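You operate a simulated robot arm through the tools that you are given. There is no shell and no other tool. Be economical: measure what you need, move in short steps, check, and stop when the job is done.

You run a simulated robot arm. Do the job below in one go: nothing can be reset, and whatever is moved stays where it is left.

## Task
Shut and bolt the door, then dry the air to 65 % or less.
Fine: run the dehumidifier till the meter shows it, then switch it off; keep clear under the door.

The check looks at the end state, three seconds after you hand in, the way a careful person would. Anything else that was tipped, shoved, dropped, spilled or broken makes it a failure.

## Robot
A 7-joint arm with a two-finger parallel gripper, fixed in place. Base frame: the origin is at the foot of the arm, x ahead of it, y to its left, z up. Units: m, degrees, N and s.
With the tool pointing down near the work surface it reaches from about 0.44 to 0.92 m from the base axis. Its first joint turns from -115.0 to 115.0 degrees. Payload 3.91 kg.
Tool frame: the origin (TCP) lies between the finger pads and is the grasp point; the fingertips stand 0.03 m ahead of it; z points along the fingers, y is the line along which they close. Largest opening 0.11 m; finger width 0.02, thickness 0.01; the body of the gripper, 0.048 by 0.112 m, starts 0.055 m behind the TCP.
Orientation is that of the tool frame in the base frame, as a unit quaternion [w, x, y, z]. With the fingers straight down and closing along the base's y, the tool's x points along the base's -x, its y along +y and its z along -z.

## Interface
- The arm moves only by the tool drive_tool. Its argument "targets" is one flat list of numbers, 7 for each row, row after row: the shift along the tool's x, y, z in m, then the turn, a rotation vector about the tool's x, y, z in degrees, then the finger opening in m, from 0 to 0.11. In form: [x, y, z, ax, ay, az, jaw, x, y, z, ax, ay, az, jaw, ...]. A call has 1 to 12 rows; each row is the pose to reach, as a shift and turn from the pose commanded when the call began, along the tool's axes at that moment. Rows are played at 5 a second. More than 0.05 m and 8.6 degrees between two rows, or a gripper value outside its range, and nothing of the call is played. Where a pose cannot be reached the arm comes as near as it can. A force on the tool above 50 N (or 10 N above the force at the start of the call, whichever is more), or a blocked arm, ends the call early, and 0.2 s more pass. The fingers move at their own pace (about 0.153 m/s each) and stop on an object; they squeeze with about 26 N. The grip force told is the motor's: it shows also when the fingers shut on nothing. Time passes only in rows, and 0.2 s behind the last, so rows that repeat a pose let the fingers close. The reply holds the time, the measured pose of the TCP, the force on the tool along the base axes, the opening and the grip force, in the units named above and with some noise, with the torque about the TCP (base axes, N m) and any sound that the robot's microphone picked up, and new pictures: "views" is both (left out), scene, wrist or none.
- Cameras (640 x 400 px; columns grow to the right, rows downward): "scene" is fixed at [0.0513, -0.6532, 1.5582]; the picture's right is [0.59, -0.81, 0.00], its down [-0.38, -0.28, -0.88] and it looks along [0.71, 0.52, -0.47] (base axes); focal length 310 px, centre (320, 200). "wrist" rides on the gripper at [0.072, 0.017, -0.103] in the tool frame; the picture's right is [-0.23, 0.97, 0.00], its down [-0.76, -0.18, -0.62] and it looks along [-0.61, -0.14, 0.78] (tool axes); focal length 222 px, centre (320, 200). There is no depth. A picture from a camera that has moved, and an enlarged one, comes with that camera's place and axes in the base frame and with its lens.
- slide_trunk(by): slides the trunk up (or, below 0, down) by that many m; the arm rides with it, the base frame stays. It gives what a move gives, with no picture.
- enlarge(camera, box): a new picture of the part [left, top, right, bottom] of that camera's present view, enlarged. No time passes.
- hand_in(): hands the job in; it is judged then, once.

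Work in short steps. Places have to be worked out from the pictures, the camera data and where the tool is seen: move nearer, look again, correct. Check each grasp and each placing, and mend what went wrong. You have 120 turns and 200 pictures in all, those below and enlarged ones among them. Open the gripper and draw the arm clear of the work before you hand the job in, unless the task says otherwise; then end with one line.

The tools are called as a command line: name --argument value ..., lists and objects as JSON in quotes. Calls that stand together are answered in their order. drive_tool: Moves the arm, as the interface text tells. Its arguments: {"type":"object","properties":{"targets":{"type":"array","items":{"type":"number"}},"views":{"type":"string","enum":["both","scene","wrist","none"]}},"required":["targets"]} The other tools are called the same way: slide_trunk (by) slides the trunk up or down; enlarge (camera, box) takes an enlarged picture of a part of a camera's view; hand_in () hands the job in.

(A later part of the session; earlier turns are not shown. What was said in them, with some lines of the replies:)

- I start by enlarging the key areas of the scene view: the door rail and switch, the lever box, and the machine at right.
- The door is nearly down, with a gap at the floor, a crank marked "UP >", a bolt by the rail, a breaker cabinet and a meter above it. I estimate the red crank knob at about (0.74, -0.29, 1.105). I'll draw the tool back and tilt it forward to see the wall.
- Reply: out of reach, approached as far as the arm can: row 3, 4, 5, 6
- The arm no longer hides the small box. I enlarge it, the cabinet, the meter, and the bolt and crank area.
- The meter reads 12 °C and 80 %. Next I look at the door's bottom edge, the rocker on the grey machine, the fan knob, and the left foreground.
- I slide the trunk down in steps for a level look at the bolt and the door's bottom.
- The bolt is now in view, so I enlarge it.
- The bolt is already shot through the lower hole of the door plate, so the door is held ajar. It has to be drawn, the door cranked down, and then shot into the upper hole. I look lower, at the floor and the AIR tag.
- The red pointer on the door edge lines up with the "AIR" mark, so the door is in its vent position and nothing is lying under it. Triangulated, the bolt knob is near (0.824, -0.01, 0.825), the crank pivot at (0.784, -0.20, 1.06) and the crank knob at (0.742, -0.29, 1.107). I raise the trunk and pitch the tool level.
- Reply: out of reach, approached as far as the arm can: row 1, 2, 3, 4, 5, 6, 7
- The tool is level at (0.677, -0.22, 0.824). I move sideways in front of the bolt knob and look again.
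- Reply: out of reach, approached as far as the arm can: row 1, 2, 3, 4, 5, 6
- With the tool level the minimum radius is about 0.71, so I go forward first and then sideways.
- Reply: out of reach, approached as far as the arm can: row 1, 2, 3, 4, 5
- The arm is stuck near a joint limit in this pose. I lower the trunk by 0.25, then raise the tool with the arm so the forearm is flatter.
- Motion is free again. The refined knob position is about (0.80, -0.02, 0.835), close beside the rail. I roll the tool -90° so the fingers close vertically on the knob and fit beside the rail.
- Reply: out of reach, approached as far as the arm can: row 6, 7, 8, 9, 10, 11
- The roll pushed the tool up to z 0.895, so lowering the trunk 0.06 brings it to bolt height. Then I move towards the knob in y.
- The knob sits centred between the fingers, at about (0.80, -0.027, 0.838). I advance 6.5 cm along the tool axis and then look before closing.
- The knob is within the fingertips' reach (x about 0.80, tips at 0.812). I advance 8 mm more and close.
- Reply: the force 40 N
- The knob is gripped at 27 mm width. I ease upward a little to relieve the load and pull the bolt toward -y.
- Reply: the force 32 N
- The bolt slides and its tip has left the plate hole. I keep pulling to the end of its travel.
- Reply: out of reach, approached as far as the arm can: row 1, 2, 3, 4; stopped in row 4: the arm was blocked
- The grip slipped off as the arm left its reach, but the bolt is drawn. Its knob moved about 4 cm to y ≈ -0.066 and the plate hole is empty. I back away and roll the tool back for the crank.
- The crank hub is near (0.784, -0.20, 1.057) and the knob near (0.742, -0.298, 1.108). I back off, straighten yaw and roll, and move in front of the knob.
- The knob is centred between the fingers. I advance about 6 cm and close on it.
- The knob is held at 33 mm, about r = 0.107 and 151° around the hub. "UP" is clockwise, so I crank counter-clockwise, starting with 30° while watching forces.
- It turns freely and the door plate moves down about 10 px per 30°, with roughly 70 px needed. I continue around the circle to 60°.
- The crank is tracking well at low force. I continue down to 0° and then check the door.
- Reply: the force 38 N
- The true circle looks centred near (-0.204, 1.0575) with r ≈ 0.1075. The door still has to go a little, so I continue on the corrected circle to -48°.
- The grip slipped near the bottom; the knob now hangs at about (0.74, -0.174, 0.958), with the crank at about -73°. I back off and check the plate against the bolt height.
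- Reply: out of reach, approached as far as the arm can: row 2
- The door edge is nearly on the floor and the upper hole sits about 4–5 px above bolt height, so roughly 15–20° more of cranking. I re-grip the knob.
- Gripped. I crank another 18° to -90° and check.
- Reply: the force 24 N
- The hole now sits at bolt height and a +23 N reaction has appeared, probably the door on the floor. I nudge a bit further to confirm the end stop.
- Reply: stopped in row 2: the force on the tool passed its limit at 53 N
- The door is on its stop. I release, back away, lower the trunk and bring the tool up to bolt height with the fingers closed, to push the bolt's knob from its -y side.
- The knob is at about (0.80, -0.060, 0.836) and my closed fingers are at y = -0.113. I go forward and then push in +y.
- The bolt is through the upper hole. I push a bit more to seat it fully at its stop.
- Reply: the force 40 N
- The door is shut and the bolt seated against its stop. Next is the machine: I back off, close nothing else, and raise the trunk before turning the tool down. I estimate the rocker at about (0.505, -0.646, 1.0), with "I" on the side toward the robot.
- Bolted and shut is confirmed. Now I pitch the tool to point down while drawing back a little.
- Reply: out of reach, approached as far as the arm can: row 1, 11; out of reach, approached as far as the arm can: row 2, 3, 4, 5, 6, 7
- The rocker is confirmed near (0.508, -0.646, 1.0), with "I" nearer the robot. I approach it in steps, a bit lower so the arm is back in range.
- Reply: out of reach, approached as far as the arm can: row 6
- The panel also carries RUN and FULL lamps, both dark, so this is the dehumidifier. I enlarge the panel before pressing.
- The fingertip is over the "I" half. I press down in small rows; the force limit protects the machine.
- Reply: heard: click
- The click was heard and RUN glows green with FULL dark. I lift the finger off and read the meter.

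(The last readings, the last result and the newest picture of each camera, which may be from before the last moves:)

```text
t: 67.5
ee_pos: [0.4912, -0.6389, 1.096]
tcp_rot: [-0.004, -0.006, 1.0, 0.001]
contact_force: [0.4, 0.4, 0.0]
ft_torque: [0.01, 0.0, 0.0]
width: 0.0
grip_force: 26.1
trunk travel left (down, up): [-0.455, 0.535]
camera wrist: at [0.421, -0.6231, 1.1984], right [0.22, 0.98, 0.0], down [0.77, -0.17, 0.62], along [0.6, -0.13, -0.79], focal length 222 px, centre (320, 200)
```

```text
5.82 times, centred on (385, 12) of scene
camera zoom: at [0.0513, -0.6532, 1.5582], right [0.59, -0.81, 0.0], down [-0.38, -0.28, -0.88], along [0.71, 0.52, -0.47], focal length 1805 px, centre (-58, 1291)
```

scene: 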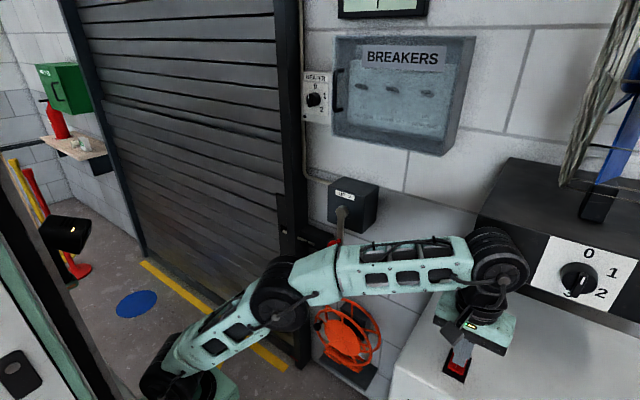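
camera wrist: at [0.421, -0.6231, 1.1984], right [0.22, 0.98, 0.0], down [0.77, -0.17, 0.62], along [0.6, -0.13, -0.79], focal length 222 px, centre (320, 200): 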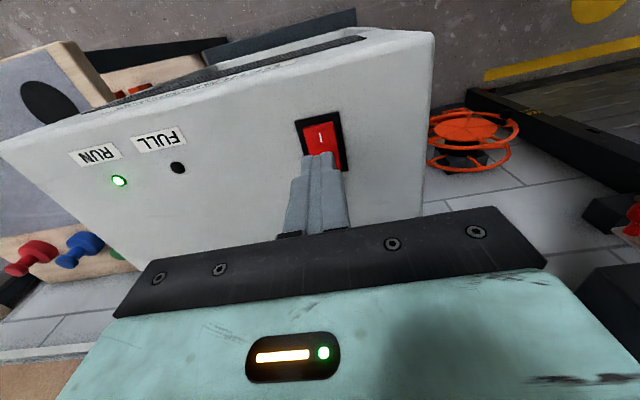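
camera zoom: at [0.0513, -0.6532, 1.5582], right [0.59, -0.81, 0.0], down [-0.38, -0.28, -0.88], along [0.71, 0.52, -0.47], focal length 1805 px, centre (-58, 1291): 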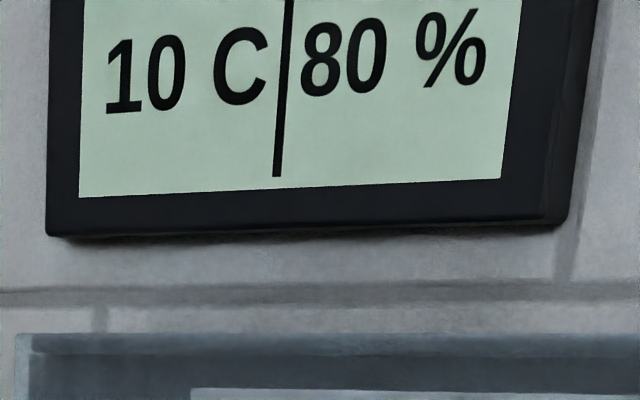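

RUN is on, but the meter shows 10 °C and 80 %. I read the print on the machine's edge and wait a few seconds to watch the trend.

enlarge --camera "wrist" --box '[60, 20, 400, 200]'

drive_tool --targets '[0, 0, -0.01, 0, 0, 0, 0, 0, 0, -0.01, 0, 0, 0, 0, 0, 0, -0.01, 0, 0, 0, 0, 0, 0, -0.01, 0, 0, 0, 0, 0, 0, -0.01, 0, 0, 0, 0, 0, 0, -0.01, 0, 0, 0, 0, 0, 0, -0.01, 0, 0, 0, 0, 0, 0, -0.01, 0, 0, 0, 0, 0, 0, -0.01, 0, 0, 0, 0, 0, 0, -0.01, 0, 0, 0, 0, 0, 0, -0.01, 0, 0, 0, 0, 0, 0, -0.01, 0, 0, 0, 0]' --views "none"

enlarge --camera "scene" --box '[330, 0, 440, 25]'

```text
1.88 times, centred on (230, 110) of wrist
camera zoom: at [0.421, -0.6231, 1.1984], right [0.22, 0.98, 0.0], down [0.77, -0.17, 0.62], along [0.6, -0.13, -0.79], focal length 418 px, centre (489, 369)
```

zoom: 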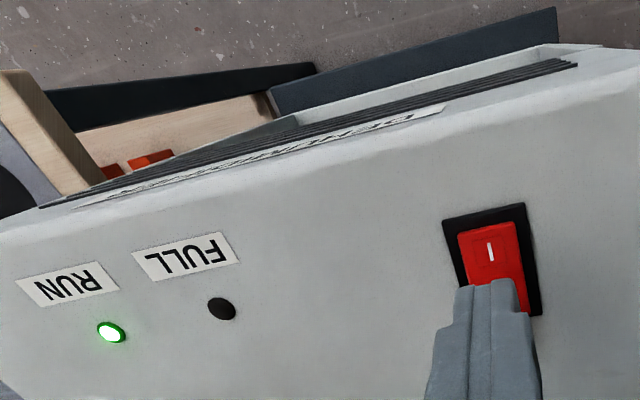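

```text
t: 70.1
ee_pos: [0.4922, -0.6393, 1.0949]
tcp_rot: [-0.004, -0.007, 1.0, 0.0]
contact_force: [-0.4, 0.0, -0.3]
ft_torque: [-0.02, 0.01, 0.04]
width: 0.0
grip_force: 25.9
out of reach, approached as far as the arm can: row 1, 2, 3, 4, 5, 6, 7, 8, 9, 10, 11, 12
trunk travel left (down, up): [-0.455, 0.535]
```

```text
5.82 times, centred on (385, 12) of scene
camera zoom: at [0.0513, -0.6532, 1.5582], right [0.59, -0.81, 0.0], down [-0.38, -0.28, -0.88], along [0.71, 0.52, -0.47], focal length 1805 px, centre (-58, 1291)
```

zoom: 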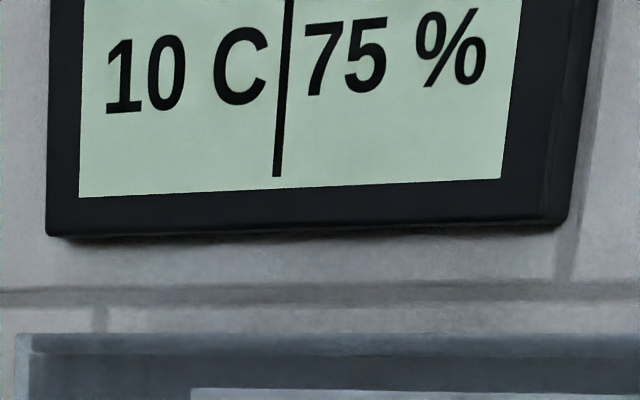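

Humidity is falling (75 %). While waiting I move the finger over the "O" half.

drive_tool --targets '[-0.015, 0, 0, 0, 0, 0, 0, -0.033, -0.001, 0.0, 0, 0, 0, 0, -0.033, -0.001, 0.02, 0, 0, 0, 0, -0.033, -0.001, 0.03, 0, 0, 0, 0, -0.033, -0.001, 0.03, 0, 0, 0, 0, -0.033, -0.001, 0.03, 0, 0, 0, 0, -0.033, -0.001, 0.03, 0, 0, 0, 0, -0.033, -0.001, 0.03, 0, 0, 0, 0, -0.033, -0.001, 0.03, 0, 0, 0, 0]' --views "wrist"

enlarge --camera "scene" --box '[330, 0, 440, 25]'

```text
t: 72.1
ee_pos: [0.5197, -0.6403, 1.0684]
tcp_rot: [-0.002, -0.004, 1.0, 0.001]
contact_force: [0.0, -0.6, 0.5]
ft_torque: [0.02, 0.01, 0.01]
width: 0.0
grip_force: 26.0
out of reach, approached as far as the arm can: row 1, 2
trunk travel left (down, up): [-0.455, 0.535]
camera wrist: at [0.4492, -0.6233, 1.1711], right [0.22, 0.98, 0.0], down [0.77, -0.17, 0.62], along [0.6, -0.14, -0.79], focal length 222 px, centre (320, 200)
```

wrist: 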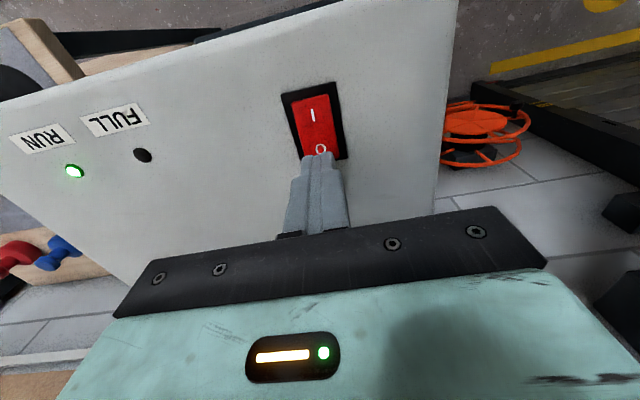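

```text
5.82 times, centred on (385, 12) of scene
camera zoom: at [0.0513, -0.6532, 1.5582], right [0.59, -0.81, 0.0], down [-0.38, -0.28, -0.88], along [0.71, 0.52, -0.47], focal length 1805 px, centre (-58, 1291)
```

zoom: 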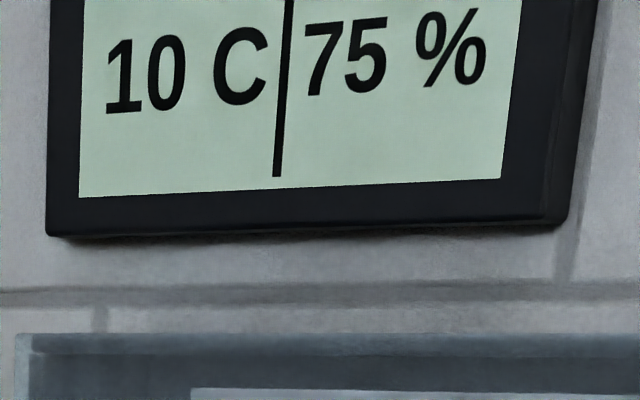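

The meter seems to step in 5 % increments, so I keep waiting.

drive_tool --targets '[-0.004, 0, 0, 0, 0, 0, 0, -0.004, 0, 0, 0, 0, 0, 0, -0.004, 0, 0, 0, 0, 0, 0, -0.004, 0, 0, 0, 0, 0, 0, -0.004, 0, 0, 0, 0, 0, 0, -0.004, 0, 0, 0, 0, 0, 0, -0.004, 0, 0, 0, 0, 0, 0, -0.004, 0, 0, 0, 0, 0, 0, -0.004, 0, 0, 0, 0, 0, 0, -0.004, 0, 0, 0, 0, 0, 0, -0.004, 0, 0, 0, 0, 0, 0, -0.004, 0, 0, 0, 0, 0, 0]' --views "none"

enlarge --camera "scene" --box '[330, 0, 440, 25]'

```text
t: 74.7
ee_pos: [0.521, -0.6405, 1.0687]
tcp_rot: [-0.002, -0.002, 1.0, 0.0]
contact_force: [-0.1, 0.3, -0.1]
ft_torque: [0.02, 0.01, 0.02]
width: 0.0001
grip_force: 25.8
trunk travel left (down, up): [-0.455, 0.535]
```

```text
5.82 times, centred on (385, 12) of scene
camera zoom: at [0.0513, -0.6532, 1.5582], right [0.59, -0.81, 0.0], down [-0.38, -0.28, -0.88], along [0.71, 0.52, -0.47], focal length 1805 px, centre (-58, 1291)
```

zoom: 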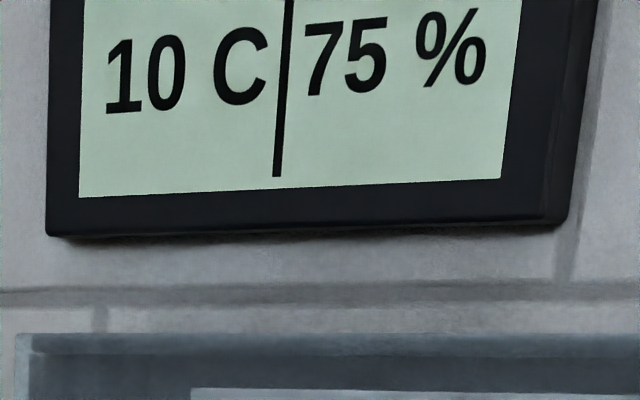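

Still 75 %, so I wait again.

drive_tool --targets '[0, 0, 0, 0, 0, 0, 0, 0, 0, 0, 0, 0, 0, 0, 0, 0, 0, 0, 0, 0, 0, 0, 0, 0, 0, 0, 0, 0, 0, 0, 0, 0, 0, 0, 0, 0, 0, 0, 0, 0, 0, 0, 0, 0, 0, 0, 0, 0, 0, 0, 0, 0, 0, 0, 0, 0, 0, 0, 0, 0, 0, 0, 0, 0, 0, 0, 0, 0, 0, 0, 0, 0, 0, 0, 0, 0, 0, 0, 0, 0, 0, 0, 0, 0]' --views "none"

drive_tool --targets '[0, 0, 0, 0, 0, 0, 0, 0, 0, 0, 0, 0, 0, 0, 0, 0, 0, 0, 0, 0, 0, 0, 0, 0, 0, 0, 0, 0, 0, 0, 0, 0, 0, 0, 0, 0, 0, 0, 0, 0, 0, 0, 0, 0, 0, 0, 0, 0, 0, 0, 0, 0, 0, 0, 0, 0, 0, 0, 0, 0, 0, 0, 0, 0, 0, 0, 0, 0, 0, 0, 0, 0, 0, 0, 0, 0, 0, 0, 0, 0, 0, 0, 0, 0]' --views "wrist"

enlarge --camera "scene" --box '[330, 0, 440, 25]'

```text
t: 77.3
ee_pos: [0.5215, -0.6409, 1.0697]
tcp_rot: [-0.003, -0.001, 1.0, 0.001]
contact_force: [1.1, 0.2, -0.4]
ft_torque: [-0.02, 0.01, -0.01]
width: 0.0
grip_force: 25.8
trunk travel left (down, up): [-0.455, 0.535]
```

```text
t: 79.9
ee_pos: [0.5213, -0.6416, 1.0686]
tcp_rot: [-0.002, -0.001, 1.0, 0.0]
contact_force: [0.1, -0.5, 0.1]
ft_torque: [0.0, 0.01, 0.01]
width: 0.0
grip_force: 26.1
trunk travel left (down, up): [-0.455, 0.535]
camera wrist: at [0.4495, -0.6247, 1.1714], right [0.22, 0.97, 0.0], down [0.76, -0.18, 0.62], along [0.6, -0.14, -0.78], focal length 222 px, centre (320, 200)
```

wrist: 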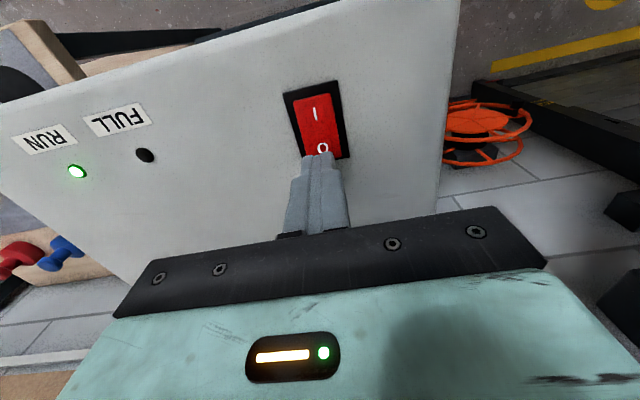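

```text
5.82 times, centred on (385, 12) of scene
camera zoom: at [0.0513, -0.6532, 1.5582], right [0.59, -0.81, 0.0], down [-0.38, -0.28, -0.88], along [0.71, 0.52, -0.47], focal length 1805 px, centre (-58, 1291)
```

zoom: 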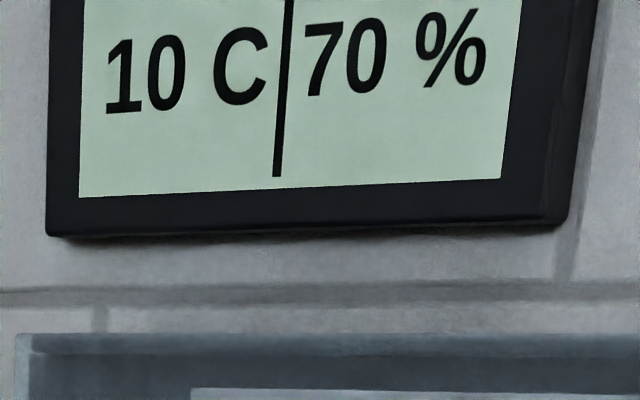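

70 % now. I keep waiting with the finger ready.

drive_tool --targets '[0, 0, 0, 0, 0, 0, 0, 0, 0, 0, 0, 0, 0, 0, 0, 0, 0, 0, 0, 0, 0, 0, 0, 0, 0, 0, 0, 0, 0, 0, 0, 0, 0, 0, 0, 0, 0, 0, 0, 0, 0, 0, 0, 0, 0, 0, 0, 0, 0, 0, 0, 0, 0, 0, 0, 0, 0, 0, 0, 0, 0, 0, 0, 0, 0, 0, 0, 0, 0, 0, 0, 0, 0, 0, 0, 0, 0, 0, 0, 0, 0, 0, 0, 0]' --views "none"

drive_tool --targets '[0, 0, 0, 0, 0, 0, 0, 0, 0, 0, 0, 0, 0, 0, 0, 0, 0, 0, 0, 0, 0, 0, 0, 0, 0, 0, 0, 0, 0, 0, 0, 0, 0, 0, 0, 0, 0, 0, 0, 0, 0, 0, 0, 0, 0, 0, 0, 0, 0, 0, 0, 0, 0, 0, 0, 0, 0, 0, 0, 0, 0, 0, 0, 0, 0, 0, 0, 0, 0, 0, 0, 0, 0, 0, 0, 0, 0, 0, 0, 0, 0, 0, 0, 0]' --views "wrist"

enlarge --camera "scene" --box '[330, 0, 440, 25]'

```text
t: 82.5
ee_pos: [0.5207, -0.6417, 1.0688]
tcp_rot: [-0.001, -0.001, 1.0, -0.001]
contact_force: [0.6, -0.5, 1.2]
ft_torque: [-0.04, 0.02, -0.01]
width: 0.0
grip_force: 25.6
trunk travel left (down, up): [-0.455, 0.535]
```

```text
t: 85.1
ee_pos: [0.5208, -0.6421, 1.0695]
tcp_rot: [-0.003, -0.001, 1.0, -0.001]
contact_force: [0.0, -0.4, -0.2]
ft_torque: [0.02, 0.02, 0.02]
width: 0.0
grip_force: 26.6
trunk travel left (down, up): [-0.455, 0.535]
camera wrist: at [0.4494, -0.6249, 1.1712], right [0.22, 0.97, 0.0], down [0.76, -0.18, 0.62], along [0.6, -0.14, -0.78], focal length 222 px, centre (320, 200)
```

wrist: 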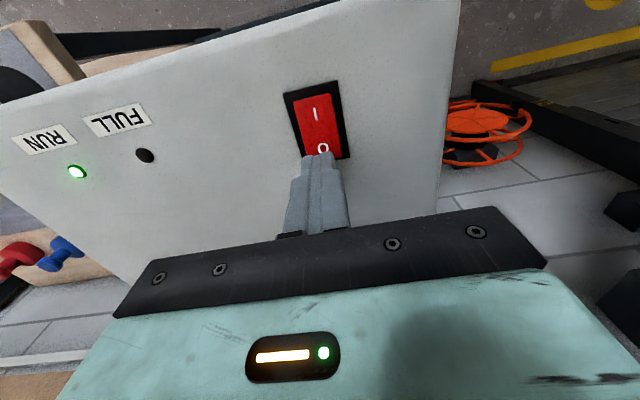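

```text
5.82 times, centred on (385, 12) of scene
camera zoom: at [0.0513, -0.6532, 1.5582], right [0.59, -0.81, 0.0], down [-0.38, -0.28, -0.88], along [0.71, 0.52, -0.47], focal length 1805 px, centre (-58, 1291)
```

zoom: 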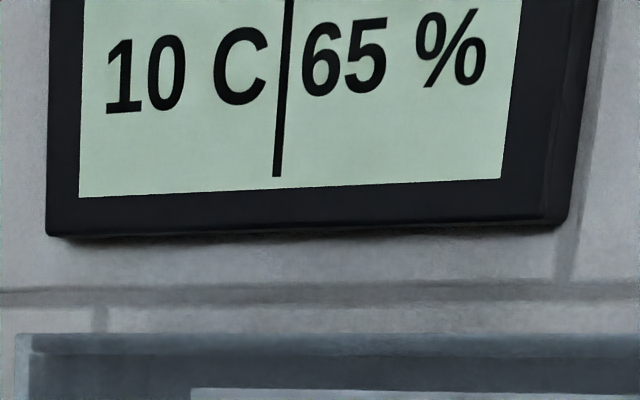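

The meter shows 65 %. Since it reads in 5 % steps, I let it run on for a margin against rounding or drift.

drive_tool --targets '[0, 0, 0, 0, 0, 0, 0, 0, 0, 0, 0, 0, 0, 0, 0, 0, 0, 0, 0, 0, 0, 0, 0, 0, 0, 0, 0, 0, 0, 0, 0, 0, 0, 0, 0, 0, 0, 0, 0, 0, 0, 0, 0, 0, 0, 0, 0, 0, 0, 0, 0, 0, 0, 0, 0, 0, 0, 0, 0, 0, 0, 0, 0, 0, 0, 0, 0, 0, 0, 0, 0, 0, 0, 0, 0, 0, 0, 0, 0, 0, 0, 0, 0, 0]' --views "none"

drive_tool --targets '[0, 0, 0, 0, 0, 0, 0, 0, 0, 0, 0, 0, 0, 0, 0, 0, 0, 0, 0, 0, 0, 0, 0, 0, 0, 0, 0, 0, 0, 0, 0, 0, 0, 0, 0, 0, 0, 0, 0, 0, 0, 0, 0, 0, 0, 0, 0, 0, 0, 0, 0, 0, 0, 0, 0, 0, 0, 0, 0, 0, 0, 0, 0, 0, 0, 0, 0, 0, 0, 0, 0, 0, 0, 0, 0, 0, 0, 0, 0, 0, 0, 0, 0, 0]' --views "none"

enlarge --camera "scene" --box '[330, 0, 440, 25]'

```text
t: 87.7
ee_pos: [0.5192, -0.6414, 1.0679]
tcp_rot: [-0.003, -0.001, 1.0, -0.001]
contact_force: [1.1, -0.2, -1.0]
ft_torque: [0.02, -0.01, 0.0]
width: 0.0
grip_force: 26.3
trunk travel left (down, up): [-0.455, 0.535]
```

```text
t: 90.3
ee_pos: [0.5217, -0.6411, 1.0688]
tcp_rot: [-0.003, -0.001, 1.0, 0.001]
contact_force: [-0.4, 0.1, -1.2]
ft_torque: [0.0, 0.02, 0.0]
width: 0.0002
grip_force: 26.2
trunk travel left (down, up): [-0.455, 0.535]
```

```text
5.82 times, centred on (385, 12) of scene
camera zoom: at [0.0513, -0.6532, 1.5582], right [0.59, -0.81, 0.0], down [-0.38, -0.28, -0.88], along [0.71, 0.52, -0.47], focal length 1805 px, centre (-58, 1291)
```

zoom: 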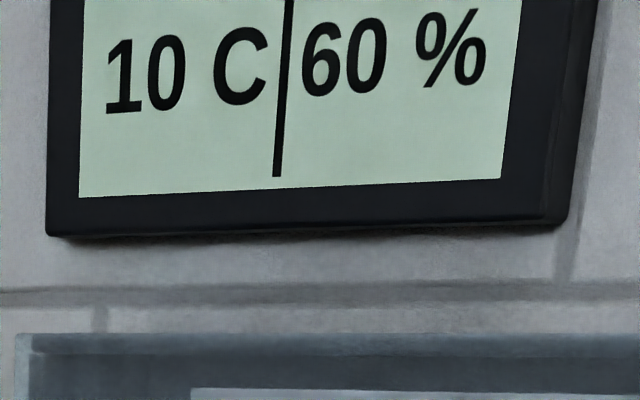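

60 % gives a clear margin. I press the "O" half to switch off.

drive_tool --targets '[-0.004, 0, 0.015, 0, 0, 0, 0, -0.004, 0, 0.024, 0, 0, 0, 0, -0.004, 0, 0.03, 0, 0, 0, 0, -0.004, 0, 0.034, 0, 0, 0, 0]' --views "wrist"

```text
t: 91.3
ee_pos: [0.5216, -0.6403, 1.0413]
tcp_rot: [0.002, 0.0, 1.0, -0.006]
contact_force: [-0.8, 0.1, 0.8]
ft_torque: [-0.03, 0.0, 0.03]
width: 0.0
grip_force: 26.0
trunk travel left (down, up): [-0.455, 0.535]
camera wrist: at [0.45, -0.6228, 1.1439], right [0.23, 0.97, -0.01], down [0.76, -0.17, 0.63], along [0.61, -0.15, -0.78], focal length 222 px, centre (320, 200)
```

wrist: 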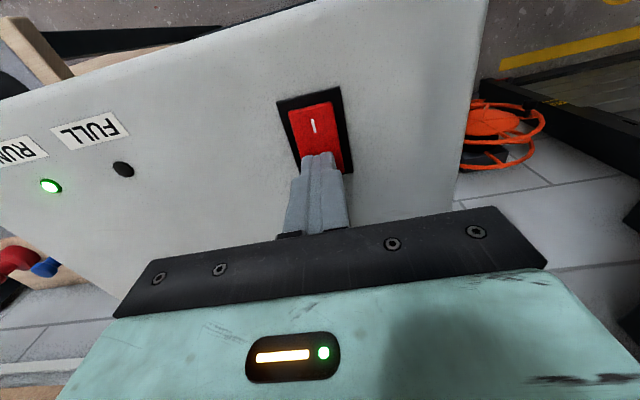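

No contact yet and RUN still lit, so I press further.

drive_tool --targets '[0, 0, 0.005, 0, 0, 0, 0, 0, 0, 0.01, 0, 0, 0, 0, 0, 0, 0.014, 0, 0, 0, 0]' --views "wrist"

```text
t: 91.8
ee_pos: [0.5216, -0.6416, 1.0404]
tcp_rot: [0.0, 0.003, 1.0, -0.011]
contact_force: [0.1, 0.2, 0.9]
ft_torque: [0.03, -0.02, 0.01]
width: 0.0
grip_force: 26.3
trunk travel left (down, up): [-0.455, 0.535]
heard: click
stopped in row 2: the force on the tool passed its limit at 73 N (the readings are from after the stop); the commanded pose is now the measured one
camera wrist: at [0.45, -0.623, 1.1418], right [0.23, 0.97, -0.02], down [0.76, -0.17, 0.63], along [0.61, -0.16, -0.78], focal length 222 px, centre (320, 200)
```

wrist: 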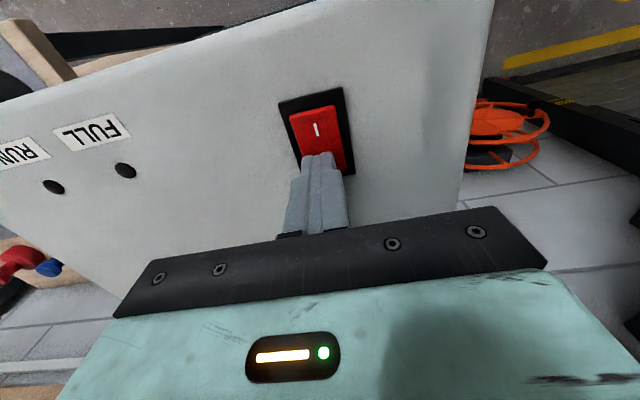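

The click was heard and RUN is dark, so it is off. I lift away, move clear with the gripper open, and take a last look.

drive_tool --targets '[0, 0, -0.03, 0, 0, 0, 0, 0, 0, -0.05, 0, 0, 0, 0, 0, 0.03, -0.07, 0, 0, 0, 0.03, -0.02, 0.07, -0.09, 0, 0, 0, 0.08, -0.04, 0.11, -0.1, 0, 0, 0, 0.11, -0.06, 0.15, -0.11, 0, 0, 0, 0.11, -0.07, 0.19, -0.12, 0, 0, 0, 0.11, -0.08, 0.23, -0.12, 0, 0, 0, 0.11, -0.08, 0.23, -0.12, 0, 0, 0, 0.11]'

enlarge --camera "scene" --box '[330, 0, 440, 25]'

enlarge --camera "wrist" --box '[0, 0, 320, 200]'

enlarge --camera "scene" --box '[230, 180, 370, 380]'

```text
t: 92.6
ee_pos: [0.5193, -0.6128, 1.1057]
tcp_rot: [-0.004, 0.011, 1.0, -0.005]
contact_force: [-1.4, 0.6, -3.1]
ft_torque: [0.07, -0.07, -0.04]
width: 0.0797
grip_force: 0.1
out of reach, approached as far as the arm can: row 2
trunk travel left (down, up): [-0.455, 0.535]
stopped in row 4: the force on the tool passed its limit at 62 N (the readings are from after the stop); the commanded pose is now the measured one
camera wrist: at [0.4493, -0.5931, 1.208], right [0.25, 0.97, -0.01], down [0.76, -0.19, 0.62], along [0.6, -0.16, -0.79], focal length 222 px, centre (320, 200)
```

scene: 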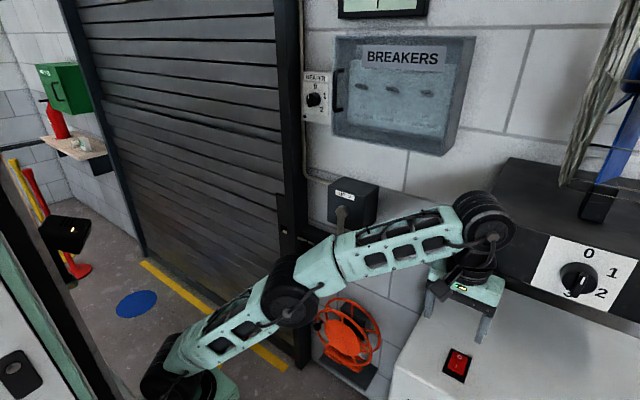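
wrist: 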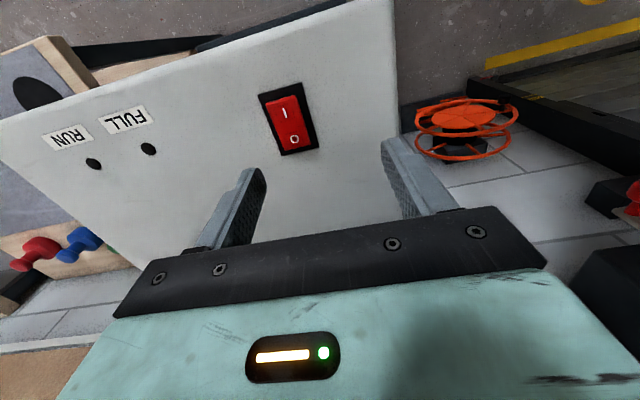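

```text
5.82 times, centred on (385, 12) of scene
camera zoom: at [0.0513, -0.6532, 1.5582], right [0.59, -0.81, 0.0], down [-0.38, -0.28, -0.88], along [0.71, 0.52, -0.47], focal length 1805 px, centre (-58, 1291)
```

zoom: 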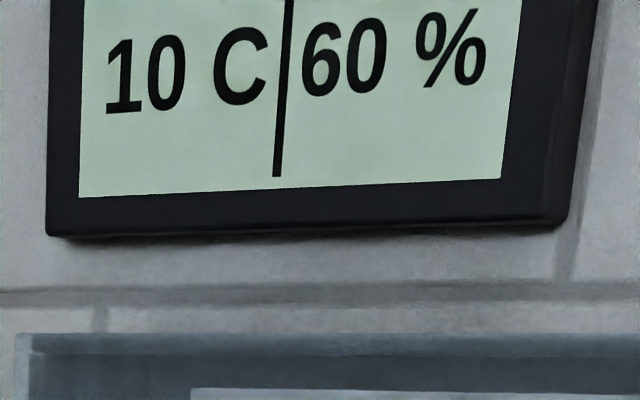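

```text
2.00 times, centred on (160, 100) of wrist
camera zoom: at [0.4493, -0.5931, 1.208], right [0.25, 0.97, -0.01], down [0.76, -0.19, 0.62], along [0.6, -0.16, -0.79], focal length 444 px, centre (640, 400)
```

zoom: 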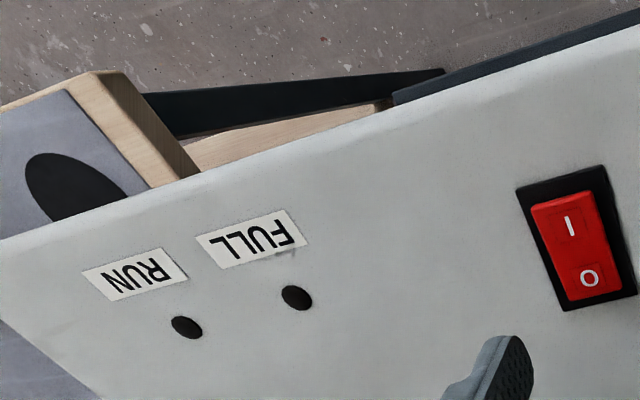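

```text
2.00 times, centred on (300, 280) of scene
camera zoom: at [0.0513, -0.6532, 1.5582], right [0.59, -0.81, 0.0], down [-0.38, -0.28, -0.88], along [0.71, 0.52, -0.47], focal length 620 px, centre (360, 40)
```

zoom: 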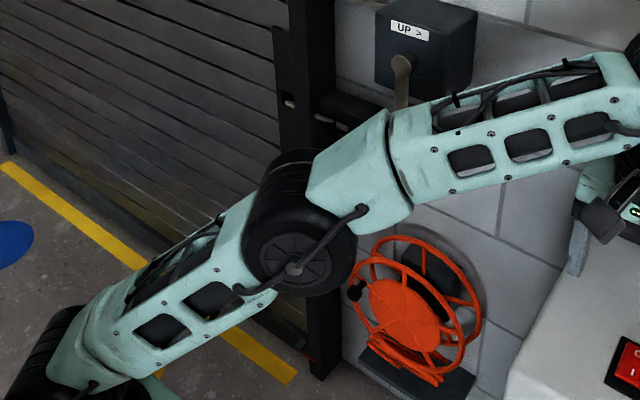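

The dehumidifier is off and the meter reads 60 %. There was a brief force spike while retreating, though readings are calm now. I retreat gently: back a little, then up with the trunk.

drive_tool --targets '[0.008, 0, 0, 0, 0, 0, 0.08, 0.016, 0.005, 0, 0, 0, 0, 0.08, 0.024, 0.01, 0, 0, 0, 0, 0.08]' --views "none"

slide_trunk --by 0.15

drive_tool --targets '[0, 0.02, 0, 0, 0, 0, 0.08, -0.01, 0.05, 0, 0, 0, 0, 0.1, -0.02, 0.08, 0, 0, 0, 0, 0.11, -0.04, 0.12, 0, 0, 0, 0, 0.11, -0.05, 0.16, 0, 0, 0, 0, 0.11, -0.07, 0.2, 0, 0, 0, 0, 0.11, -0.09, 0.24, 0, 0, 0, 0, 0.11, -0.1, 0.28, 0, 0, 0, 0, 0.11]'

```text
t: 93.4
ee_pos: [0.499, -0.6003, 1.1049]
tcp_rot: [-0.003, 0.008, 1.0, -0.006]
contact_force: [-0.5, -0.4, 0.2]
ft_torque: [0.03, 0.01, 0.02]
width: 0.08
grip_force: 0.1
trunk travel left (down, up): [-0.455, 0.535]
```

```text
t: 95.2
ee_pos: [0.5001, -0.5992, 1.2547]
tcp_rot: [-0.004, 0.009, 1.0, -0.005]
contact_force: [0.9, -0.2, 0.5]
ft_torque: [-0.02, 0.02, -0.04]
width: 0.0803
grip_force: 0.1
trunk travel left (down, up): [-0.605, 0.385]
```

```text
t: 97.0
ee_pos: [0.6033, -0.3197, 1.2526]
tcp_rot: [-0.003, 0.009, 1.0, -0.005]
contact_force: [0.2, -0.2, -0.6]
ft_torque: [0.05, 0.0, 0.04]
width: 0.11
grip_force: 0.1
trunk travel left (down, up): [-0.605, 0.385]
camera wrist: at [0.533, -0.3019, 1.3539], right [0.24, 0.97, -0.01], down [0.76, -0.18, 0.62], along [0.6, -0.16, -0.78], focal length 222 px, centre (320, 200)
```

scene: 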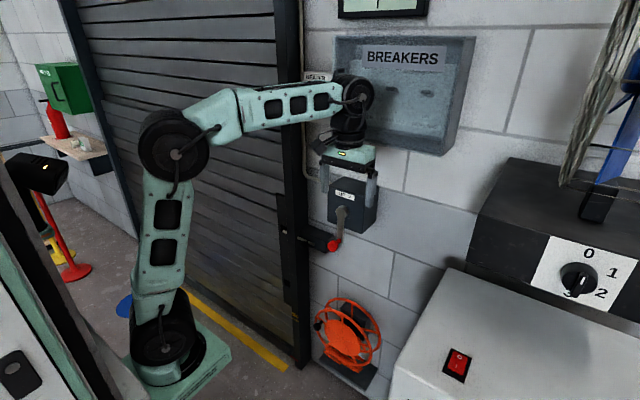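
wrist: 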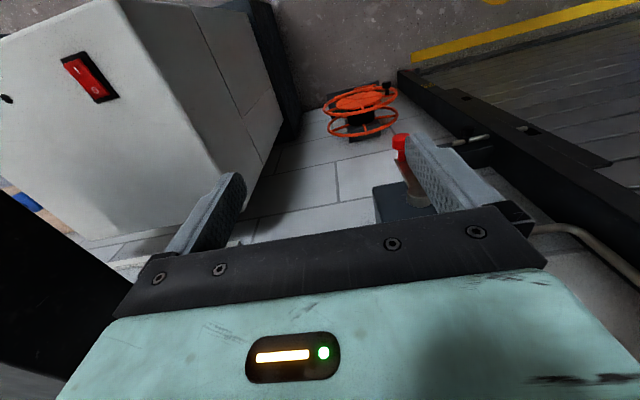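

The arm is clear and open. One last check of the bolt, the door edge and the meter.

enlarge --camera "scene" --box '[230, 180, 370, 380]'

enlarge --camera "scene" --box '[330, 0, 440, 25]'

```text
2.00 times, centred on (300, 280) of scene
camera zoom: at [0.0513, -0.6532, 1.5582], right [0.59, -0.81, 0.0], down [-0.38, -0.28, -0.88], along [0.71, 0.52, -0.47], focal length 620 px, centre (360, 40)
```

zoom: 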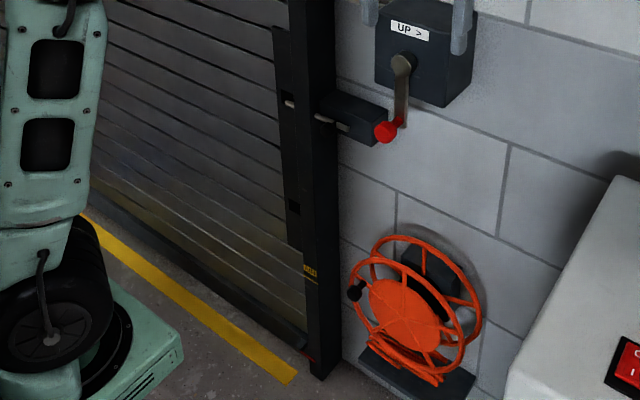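

```text
5.82 times, centred on (385, 12) of scene
camera zoom: at [0.0513, -0.6532, 1.5582], right [0.59, -0.81, 0.0], down [-0.38, -0.28, -0.88], along [0.71, 0.52, -0.47], focal length 1805 px, centre (-58, 1291)
```

zoom: 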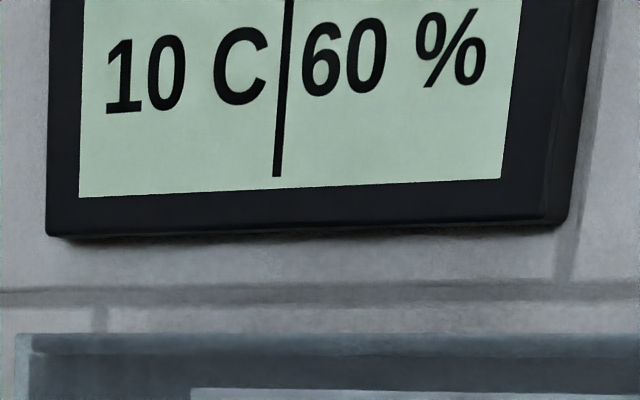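

The door is shut with the bolt in its upper hole, the meter reads 60 %, the dehumidifier is off and the arm is clear. I hand in.

hand_in

```text
The job is handed in.
```

The door is shut and bolted in its upper hole, the meter shows 60 %, the dehumidifier is switched off, and the arm is clear with the gripper open.
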